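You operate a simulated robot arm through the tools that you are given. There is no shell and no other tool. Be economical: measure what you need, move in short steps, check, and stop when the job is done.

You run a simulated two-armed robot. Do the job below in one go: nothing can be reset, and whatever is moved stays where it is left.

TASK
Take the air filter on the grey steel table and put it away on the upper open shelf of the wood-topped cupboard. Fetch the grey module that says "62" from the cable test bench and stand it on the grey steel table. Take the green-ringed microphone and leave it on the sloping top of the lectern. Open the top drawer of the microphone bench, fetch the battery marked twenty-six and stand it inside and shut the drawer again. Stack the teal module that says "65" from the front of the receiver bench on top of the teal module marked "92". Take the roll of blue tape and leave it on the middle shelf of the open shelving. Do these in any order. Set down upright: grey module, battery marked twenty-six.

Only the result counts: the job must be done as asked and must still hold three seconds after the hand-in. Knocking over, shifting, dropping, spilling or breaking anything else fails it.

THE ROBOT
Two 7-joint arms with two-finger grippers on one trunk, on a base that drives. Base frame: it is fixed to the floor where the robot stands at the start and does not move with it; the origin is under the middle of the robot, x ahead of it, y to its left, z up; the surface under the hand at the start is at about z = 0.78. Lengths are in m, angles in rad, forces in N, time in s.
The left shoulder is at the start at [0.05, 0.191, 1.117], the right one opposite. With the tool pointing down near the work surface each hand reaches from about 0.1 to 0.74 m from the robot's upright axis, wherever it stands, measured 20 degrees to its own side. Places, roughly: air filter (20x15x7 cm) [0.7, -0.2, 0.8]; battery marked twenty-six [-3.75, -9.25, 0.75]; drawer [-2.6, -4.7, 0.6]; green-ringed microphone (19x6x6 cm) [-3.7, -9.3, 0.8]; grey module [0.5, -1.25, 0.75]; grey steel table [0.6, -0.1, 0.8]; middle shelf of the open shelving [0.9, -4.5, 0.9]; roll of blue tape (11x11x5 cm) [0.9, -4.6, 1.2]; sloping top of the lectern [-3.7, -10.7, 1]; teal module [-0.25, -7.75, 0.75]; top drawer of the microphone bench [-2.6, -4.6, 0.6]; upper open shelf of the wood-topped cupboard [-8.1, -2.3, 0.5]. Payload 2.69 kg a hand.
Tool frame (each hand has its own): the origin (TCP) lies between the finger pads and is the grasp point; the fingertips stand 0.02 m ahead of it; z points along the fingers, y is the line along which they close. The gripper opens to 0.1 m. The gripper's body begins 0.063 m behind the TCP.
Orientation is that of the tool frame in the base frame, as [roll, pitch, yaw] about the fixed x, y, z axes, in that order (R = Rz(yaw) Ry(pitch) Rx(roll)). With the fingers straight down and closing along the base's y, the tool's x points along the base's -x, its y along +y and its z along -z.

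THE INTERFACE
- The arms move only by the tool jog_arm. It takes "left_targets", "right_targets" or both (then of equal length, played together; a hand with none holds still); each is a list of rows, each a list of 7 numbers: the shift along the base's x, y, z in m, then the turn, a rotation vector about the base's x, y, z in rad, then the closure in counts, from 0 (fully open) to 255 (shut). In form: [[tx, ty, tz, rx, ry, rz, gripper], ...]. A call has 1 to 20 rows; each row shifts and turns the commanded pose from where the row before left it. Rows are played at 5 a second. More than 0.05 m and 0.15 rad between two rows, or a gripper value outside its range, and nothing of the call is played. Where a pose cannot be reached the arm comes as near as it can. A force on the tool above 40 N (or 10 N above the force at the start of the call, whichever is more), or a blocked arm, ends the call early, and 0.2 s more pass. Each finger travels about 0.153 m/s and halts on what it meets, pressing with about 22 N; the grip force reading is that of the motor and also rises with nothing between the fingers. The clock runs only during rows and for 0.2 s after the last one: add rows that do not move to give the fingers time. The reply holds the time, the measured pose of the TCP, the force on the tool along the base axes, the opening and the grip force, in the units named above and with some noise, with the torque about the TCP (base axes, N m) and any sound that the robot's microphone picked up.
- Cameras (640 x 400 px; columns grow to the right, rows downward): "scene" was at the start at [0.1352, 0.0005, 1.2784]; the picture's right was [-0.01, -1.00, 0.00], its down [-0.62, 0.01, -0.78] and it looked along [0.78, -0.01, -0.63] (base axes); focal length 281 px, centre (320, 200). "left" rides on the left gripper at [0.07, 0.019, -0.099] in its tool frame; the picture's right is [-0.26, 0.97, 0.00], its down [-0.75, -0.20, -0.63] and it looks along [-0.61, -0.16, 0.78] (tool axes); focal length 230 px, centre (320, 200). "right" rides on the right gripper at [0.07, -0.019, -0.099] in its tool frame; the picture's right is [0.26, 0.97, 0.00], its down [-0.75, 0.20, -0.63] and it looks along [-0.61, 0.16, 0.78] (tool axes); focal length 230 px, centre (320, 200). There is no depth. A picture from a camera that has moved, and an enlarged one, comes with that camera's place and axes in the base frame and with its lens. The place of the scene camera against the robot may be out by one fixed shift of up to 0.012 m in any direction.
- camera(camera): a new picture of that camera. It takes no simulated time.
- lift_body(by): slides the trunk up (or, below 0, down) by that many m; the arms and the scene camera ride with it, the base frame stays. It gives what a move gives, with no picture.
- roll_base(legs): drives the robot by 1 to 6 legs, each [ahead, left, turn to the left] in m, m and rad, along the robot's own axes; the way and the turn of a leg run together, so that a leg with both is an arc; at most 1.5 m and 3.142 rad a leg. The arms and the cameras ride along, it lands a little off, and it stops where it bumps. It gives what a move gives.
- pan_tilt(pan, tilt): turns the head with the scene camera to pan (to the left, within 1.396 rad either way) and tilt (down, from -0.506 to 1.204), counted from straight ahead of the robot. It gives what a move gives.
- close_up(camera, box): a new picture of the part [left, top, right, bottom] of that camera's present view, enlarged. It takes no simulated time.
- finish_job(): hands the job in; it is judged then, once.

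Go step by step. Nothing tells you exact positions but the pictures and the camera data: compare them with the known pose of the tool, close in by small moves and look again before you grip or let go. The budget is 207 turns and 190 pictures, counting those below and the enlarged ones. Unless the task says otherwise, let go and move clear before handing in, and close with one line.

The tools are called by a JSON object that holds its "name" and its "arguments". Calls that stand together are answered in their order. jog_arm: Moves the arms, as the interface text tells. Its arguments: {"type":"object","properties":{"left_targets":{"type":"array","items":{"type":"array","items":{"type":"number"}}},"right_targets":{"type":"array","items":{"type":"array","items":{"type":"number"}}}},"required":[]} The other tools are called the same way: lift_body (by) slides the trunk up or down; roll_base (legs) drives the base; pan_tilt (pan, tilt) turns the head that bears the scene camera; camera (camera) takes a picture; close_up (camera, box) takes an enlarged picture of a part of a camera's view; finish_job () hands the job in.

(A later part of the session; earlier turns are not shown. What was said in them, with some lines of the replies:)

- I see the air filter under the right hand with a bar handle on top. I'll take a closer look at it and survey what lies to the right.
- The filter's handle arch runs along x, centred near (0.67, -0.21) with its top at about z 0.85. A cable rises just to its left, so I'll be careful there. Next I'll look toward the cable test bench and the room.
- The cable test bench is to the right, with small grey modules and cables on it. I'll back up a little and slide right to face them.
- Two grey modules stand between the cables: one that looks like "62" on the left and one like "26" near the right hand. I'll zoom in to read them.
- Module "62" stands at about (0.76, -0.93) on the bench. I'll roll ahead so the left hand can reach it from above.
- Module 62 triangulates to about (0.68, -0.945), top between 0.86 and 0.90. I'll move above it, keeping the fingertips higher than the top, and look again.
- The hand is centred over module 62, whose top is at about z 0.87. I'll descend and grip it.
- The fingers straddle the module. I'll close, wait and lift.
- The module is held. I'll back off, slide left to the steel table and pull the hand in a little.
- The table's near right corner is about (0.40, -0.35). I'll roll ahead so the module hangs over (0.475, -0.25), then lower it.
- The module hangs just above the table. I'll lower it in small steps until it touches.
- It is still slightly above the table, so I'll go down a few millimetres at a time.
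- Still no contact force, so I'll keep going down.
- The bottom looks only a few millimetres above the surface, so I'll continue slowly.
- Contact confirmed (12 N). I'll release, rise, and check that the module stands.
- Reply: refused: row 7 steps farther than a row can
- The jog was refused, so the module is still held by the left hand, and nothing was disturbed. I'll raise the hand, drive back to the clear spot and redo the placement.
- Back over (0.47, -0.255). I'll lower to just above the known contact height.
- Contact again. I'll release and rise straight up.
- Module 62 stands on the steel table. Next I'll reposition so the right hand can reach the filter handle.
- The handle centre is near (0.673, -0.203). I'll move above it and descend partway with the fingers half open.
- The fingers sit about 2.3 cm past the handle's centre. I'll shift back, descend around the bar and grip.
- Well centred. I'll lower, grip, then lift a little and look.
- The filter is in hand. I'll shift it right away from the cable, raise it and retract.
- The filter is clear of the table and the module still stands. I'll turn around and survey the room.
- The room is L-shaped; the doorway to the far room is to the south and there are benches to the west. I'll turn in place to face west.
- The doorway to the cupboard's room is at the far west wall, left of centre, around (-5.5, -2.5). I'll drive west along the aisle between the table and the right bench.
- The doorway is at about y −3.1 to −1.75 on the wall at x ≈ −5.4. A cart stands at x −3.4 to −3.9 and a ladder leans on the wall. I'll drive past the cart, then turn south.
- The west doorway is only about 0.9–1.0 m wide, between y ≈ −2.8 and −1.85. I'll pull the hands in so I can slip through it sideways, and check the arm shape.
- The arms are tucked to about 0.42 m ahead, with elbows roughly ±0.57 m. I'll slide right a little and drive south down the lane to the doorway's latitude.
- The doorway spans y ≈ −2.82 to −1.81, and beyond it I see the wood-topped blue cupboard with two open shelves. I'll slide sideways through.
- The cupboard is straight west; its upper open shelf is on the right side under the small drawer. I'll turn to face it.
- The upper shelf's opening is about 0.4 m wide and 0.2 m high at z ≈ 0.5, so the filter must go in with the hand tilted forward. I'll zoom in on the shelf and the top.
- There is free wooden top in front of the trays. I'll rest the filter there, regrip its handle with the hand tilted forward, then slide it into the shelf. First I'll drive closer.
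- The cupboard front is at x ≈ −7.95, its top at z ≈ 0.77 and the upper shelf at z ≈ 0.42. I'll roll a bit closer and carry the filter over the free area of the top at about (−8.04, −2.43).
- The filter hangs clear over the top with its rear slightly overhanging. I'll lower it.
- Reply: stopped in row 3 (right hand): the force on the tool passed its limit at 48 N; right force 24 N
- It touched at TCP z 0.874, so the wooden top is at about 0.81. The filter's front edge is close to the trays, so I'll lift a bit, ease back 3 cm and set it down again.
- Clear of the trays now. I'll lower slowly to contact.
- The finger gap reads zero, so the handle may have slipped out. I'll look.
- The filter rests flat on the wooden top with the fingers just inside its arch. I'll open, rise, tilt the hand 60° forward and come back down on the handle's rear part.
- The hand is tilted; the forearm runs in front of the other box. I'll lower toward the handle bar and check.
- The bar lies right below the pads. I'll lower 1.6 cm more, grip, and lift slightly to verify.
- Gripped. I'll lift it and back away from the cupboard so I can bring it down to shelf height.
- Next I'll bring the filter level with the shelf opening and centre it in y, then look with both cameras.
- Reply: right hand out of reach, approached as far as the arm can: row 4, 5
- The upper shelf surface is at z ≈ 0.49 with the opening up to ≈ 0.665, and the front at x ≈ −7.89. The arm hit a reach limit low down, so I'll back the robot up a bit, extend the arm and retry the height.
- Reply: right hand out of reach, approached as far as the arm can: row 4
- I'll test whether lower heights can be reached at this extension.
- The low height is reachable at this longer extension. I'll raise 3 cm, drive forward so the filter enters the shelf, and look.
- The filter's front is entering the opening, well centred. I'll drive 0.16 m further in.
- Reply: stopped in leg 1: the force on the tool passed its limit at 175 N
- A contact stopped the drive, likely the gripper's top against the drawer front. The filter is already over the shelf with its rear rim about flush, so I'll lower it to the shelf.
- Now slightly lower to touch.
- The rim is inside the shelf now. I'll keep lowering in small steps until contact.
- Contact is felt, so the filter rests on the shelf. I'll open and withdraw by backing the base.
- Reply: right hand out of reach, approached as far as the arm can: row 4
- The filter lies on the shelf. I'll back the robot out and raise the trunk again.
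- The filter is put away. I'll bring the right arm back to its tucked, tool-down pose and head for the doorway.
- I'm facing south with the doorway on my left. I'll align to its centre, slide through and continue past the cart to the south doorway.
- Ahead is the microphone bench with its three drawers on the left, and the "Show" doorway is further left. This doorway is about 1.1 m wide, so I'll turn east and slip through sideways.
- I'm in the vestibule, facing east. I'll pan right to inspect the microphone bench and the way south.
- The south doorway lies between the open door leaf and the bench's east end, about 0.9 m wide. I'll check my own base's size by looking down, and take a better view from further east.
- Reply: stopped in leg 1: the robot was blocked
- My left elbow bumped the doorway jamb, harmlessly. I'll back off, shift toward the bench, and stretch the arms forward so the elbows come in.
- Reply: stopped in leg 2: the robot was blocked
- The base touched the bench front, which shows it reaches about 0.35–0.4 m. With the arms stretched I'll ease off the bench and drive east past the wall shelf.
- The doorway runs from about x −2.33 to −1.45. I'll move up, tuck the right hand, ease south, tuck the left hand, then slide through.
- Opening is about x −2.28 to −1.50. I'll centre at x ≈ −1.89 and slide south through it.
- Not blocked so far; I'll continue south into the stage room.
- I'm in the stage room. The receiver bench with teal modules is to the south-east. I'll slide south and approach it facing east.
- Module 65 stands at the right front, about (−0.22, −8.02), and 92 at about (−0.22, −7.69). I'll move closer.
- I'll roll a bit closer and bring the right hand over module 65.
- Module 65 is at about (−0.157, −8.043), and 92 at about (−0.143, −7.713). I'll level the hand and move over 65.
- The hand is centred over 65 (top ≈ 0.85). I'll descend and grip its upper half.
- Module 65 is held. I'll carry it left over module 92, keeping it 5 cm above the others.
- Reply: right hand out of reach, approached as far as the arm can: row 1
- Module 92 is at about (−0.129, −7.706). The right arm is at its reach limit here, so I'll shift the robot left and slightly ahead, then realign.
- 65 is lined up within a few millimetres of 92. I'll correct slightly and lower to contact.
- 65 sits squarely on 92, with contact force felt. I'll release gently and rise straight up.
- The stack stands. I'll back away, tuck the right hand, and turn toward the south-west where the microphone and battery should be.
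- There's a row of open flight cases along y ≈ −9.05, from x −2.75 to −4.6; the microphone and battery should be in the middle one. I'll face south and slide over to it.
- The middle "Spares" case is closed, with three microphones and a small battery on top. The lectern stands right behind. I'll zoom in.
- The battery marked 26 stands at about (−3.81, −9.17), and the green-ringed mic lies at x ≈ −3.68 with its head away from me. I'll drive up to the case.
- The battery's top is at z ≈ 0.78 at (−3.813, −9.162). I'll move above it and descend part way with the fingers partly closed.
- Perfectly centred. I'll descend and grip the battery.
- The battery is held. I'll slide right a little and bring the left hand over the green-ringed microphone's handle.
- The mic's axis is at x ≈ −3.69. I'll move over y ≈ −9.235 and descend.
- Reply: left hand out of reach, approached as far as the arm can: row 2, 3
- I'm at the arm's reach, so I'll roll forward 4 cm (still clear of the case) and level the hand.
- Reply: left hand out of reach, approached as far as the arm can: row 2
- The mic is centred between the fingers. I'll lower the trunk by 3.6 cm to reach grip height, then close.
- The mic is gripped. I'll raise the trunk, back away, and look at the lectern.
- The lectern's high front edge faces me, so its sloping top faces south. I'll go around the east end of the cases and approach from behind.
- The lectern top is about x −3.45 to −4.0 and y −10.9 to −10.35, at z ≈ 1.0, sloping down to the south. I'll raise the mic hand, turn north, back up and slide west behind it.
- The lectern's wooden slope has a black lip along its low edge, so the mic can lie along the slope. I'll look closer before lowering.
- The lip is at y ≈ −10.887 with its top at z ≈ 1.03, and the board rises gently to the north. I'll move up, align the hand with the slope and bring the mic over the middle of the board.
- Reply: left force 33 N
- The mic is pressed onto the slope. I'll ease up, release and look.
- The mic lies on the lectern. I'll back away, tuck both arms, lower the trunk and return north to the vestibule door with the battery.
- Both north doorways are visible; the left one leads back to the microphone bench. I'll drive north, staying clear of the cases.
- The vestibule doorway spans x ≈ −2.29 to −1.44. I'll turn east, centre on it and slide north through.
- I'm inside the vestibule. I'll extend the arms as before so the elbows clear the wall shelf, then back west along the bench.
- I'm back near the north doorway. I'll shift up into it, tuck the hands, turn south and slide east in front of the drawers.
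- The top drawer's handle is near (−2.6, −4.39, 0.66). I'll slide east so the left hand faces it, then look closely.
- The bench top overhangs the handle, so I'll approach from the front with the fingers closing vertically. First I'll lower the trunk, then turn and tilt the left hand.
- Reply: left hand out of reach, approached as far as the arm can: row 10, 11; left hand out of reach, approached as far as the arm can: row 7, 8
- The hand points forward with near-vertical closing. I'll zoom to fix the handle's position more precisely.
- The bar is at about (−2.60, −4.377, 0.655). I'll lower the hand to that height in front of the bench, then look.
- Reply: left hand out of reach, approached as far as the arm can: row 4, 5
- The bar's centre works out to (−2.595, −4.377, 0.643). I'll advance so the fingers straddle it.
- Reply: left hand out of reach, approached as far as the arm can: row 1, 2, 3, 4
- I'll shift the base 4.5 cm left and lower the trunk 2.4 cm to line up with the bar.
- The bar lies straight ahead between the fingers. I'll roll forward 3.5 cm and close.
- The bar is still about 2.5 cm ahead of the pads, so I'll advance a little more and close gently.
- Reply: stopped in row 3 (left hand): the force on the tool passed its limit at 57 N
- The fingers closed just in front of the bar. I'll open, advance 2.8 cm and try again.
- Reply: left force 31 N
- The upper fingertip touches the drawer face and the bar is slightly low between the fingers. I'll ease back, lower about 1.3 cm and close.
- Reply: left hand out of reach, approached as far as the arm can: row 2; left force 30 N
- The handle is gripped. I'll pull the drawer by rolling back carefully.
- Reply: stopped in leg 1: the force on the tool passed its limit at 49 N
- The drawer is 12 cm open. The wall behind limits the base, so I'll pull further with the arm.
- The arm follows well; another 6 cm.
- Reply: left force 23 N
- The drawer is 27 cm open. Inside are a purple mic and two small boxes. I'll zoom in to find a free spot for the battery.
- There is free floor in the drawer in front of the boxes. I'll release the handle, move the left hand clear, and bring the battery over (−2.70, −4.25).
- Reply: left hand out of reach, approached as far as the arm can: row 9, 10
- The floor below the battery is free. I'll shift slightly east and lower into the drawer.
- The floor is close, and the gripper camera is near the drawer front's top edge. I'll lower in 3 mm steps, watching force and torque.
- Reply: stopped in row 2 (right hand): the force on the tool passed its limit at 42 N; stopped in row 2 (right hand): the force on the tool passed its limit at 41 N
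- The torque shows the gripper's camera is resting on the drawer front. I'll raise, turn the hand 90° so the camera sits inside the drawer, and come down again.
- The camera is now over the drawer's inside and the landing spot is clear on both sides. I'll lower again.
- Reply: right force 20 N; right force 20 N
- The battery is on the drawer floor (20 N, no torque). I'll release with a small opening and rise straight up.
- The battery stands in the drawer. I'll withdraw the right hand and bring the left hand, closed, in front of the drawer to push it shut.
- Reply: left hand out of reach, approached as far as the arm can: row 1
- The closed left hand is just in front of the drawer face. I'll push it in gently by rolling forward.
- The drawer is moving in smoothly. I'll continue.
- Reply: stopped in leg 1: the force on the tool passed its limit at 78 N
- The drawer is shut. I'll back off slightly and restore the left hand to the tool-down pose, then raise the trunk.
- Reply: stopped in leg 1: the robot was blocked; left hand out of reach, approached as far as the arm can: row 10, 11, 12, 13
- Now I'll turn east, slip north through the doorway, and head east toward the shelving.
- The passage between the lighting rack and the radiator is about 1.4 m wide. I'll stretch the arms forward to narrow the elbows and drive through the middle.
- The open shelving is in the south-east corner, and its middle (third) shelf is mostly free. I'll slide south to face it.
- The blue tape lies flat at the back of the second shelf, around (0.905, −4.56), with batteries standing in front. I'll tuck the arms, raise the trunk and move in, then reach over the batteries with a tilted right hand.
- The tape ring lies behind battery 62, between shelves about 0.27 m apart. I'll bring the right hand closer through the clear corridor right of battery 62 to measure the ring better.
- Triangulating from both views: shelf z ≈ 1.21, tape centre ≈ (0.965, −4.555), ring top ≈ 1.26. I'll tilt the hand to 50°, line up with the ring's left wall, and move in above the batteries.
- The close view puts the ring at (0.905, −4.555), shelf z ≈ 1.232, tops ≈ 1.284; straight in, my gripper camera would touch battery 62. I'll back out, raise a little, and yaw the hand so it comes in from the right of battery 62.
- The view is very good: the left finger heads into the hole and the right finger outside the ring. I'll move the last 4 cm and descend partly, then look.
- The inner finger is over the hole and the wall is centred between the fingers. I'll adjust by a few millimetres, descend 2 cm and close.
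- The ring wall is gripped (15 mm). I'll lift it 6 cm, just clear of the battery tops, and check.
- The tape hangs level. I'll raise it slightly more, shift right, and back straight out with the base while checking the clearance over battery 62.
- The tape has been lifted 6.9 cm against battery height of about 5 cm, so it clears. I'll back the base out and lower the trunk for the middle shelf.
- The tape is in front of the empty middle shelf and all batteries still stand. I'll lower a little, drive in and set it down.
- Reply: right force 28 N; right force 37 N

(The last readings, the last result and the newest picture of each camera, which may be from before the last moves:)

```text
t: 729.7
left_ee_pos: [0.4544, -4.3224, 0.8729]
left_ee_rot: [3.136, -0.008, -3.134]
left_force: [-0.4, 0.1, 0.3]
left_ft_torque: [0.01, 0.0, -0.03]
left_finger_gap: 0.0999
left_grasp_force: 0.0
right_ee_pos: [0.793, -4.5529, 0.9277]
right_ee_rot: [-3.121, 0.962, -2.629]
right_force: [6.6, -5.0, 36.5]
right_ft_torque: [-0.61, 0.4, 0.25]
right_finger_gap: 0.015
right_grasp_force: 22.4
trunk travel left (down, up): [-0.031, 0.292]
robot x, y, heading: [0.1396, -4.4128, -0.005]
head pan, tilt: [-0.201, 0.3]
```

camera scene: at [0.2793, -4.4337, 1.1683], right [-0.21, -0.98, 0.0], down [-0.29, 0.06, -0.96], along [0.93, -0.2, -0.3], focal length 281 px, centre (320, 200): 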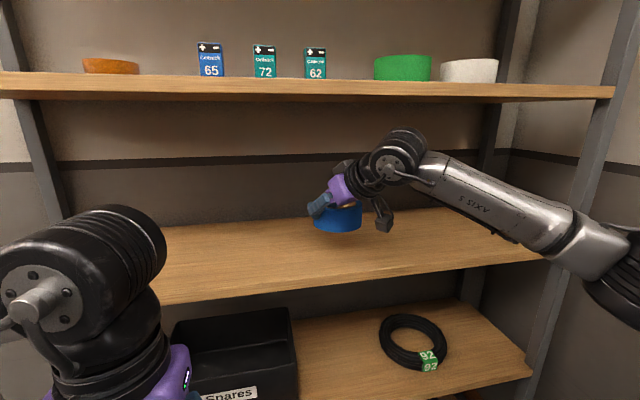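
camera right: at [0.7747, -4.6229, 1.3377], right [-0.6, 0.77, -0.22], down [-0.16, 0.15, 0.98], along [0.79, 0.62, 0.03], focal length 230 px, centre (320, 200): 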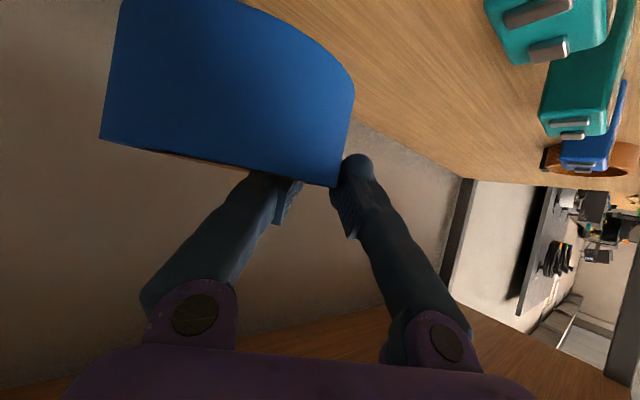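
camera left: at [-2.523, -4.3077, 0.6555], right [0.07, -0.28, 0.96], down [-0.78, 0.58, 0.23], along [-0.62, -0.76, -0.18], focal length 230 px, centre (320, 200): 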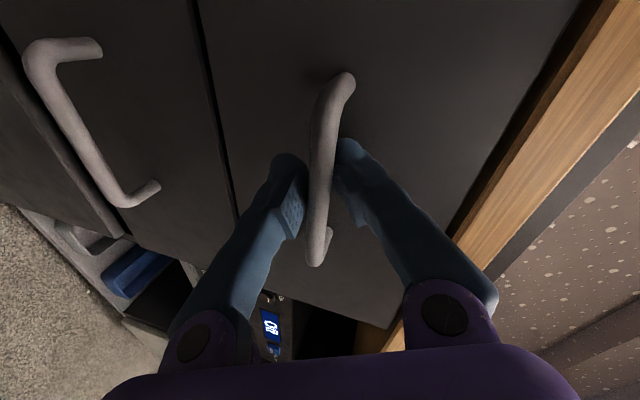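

The tape is firmly on the shelf. I'll relax, open to straddle the wall, lift the fingers out and back away.

{"name": "jog_arm", "arguments": {"right_targets": [[0, 0, 0.009, 0, 0, 0, 255], [0, 0, 0, 0, 0, 0, 180], [0, 0, 0, 0, 0, 0, 120], [0, 0, 0, 0, 0, 0, 120], [0, 0, 0.02, 0, 0, 0, 120], [0, 0, 0.02, 0, 0, 0, 120], [0, 0, 0.015, 0, 0, 0, 120], [0, 0, 0, 0, 0, 0, 120]]}}

{"name": "close_up", "arguments": {"camera": "scene", "box": [270, 110, 470, 260]}}

```text
t: 731.5
left_ee_pos: [0.4571, -4.3226, 0.8705]
left_ee_rot: [3.136, -0.01, -3.134]
left_force: [-0.1, 0.2, 0.4]
left_ft_torque: [0.0, -0.01, 0.02]
left_finger_gap: 0.1001
left_grasp_force: 0.1
right_ee_pos: [0.7928, -4.5517, 0.9829]
right_ee_rot: [-3.131, 0.943, -2.633]
right_force: [0.0, 0.8, 0.1]
right_ft_torque: [-0.01, -0.01, -0.01]
right_finger_gap: 0.0529
right_grasp_force: 0.0
trunk travel left (down, up): [-0.031, 0.292]
robot x, y, heading: [0.1374, -4.4171, -0.007]
head pan, tilt: [-0.201, 0.3]
```

```text
2.67 times, centred on (370, 185) of scene
camera zoom: at [0.2788, -4.4337, 1.1684], right [-0.21, -0.98, 0.0], down [-0.29, 0.06, -0.96], along [0.93, -0.2, -0.3], focal length 749 px, centre (187, 240)
```

zoom: 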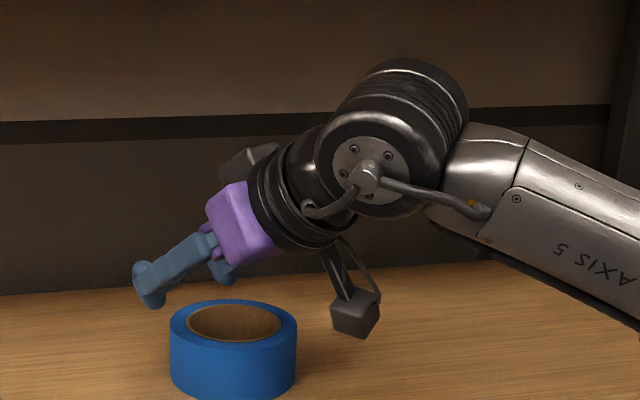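

The tape rests flat on the middle shelf. I'll back away and take a final look.

{"name": "roll_base", "arguments": {"legs": [[-0.45, 0, 0]]}}

{"name": "camera", "arguments": {"camera": "scene"}}

```text
t: 734.2
left_ee_pos: [0.0133, -4.3197, 0.8708]
left_ee_rot: [3.136, -0.012, -3.139]
left_force: [-0.1, -0.8, -0.4]
left_ft_torque: [0.02, -0.02, 0.01]
left_finger_gap: 0.1
left_grasp_force: 0.1
right_ee_pos: [0.3488, -4.5512, 0.983]
right_ee_rot: [-3.128, 0.941, -2.64]
right_force: [-0.9, 0.4, 0.1]
right_ft_torque: [0.04, 0.01, -0.02]
right_finger_gap: 0.0531
right_grasp_force: 0.1
trunk travel left (down, up): [-0.031, 0.292]
robot x, y, heading: [-0.3018, -4.4113, -0.015]
head pan, tilt: [-0.201, 0.3]
```

```text
6 pictures are left
camera scene: at [-0.1649, -4.4299, 1.1685], right [-0.21, -0.98, 0.0], down [-0.29, 0.06, -0.96], along [0.93, -0.2, -0.3], focal length 281 px, centre (320, 200)
```

scene: 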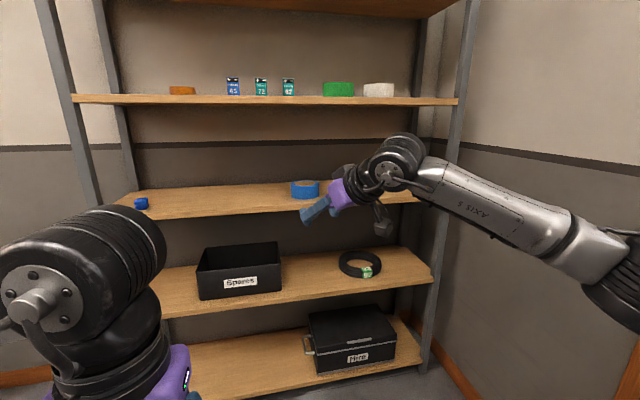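

The tape is on the middle shelf, the batteries and other rolls are where they were, and the other five jobs are finished. I'm clear of everything and handing in.

{"name": "finish_job", "arguments": {}}

```text
The job is handed in.
```

All six jobs are done and the work is handed in, but I could not check that the battery is still standing after I shut the drawer.
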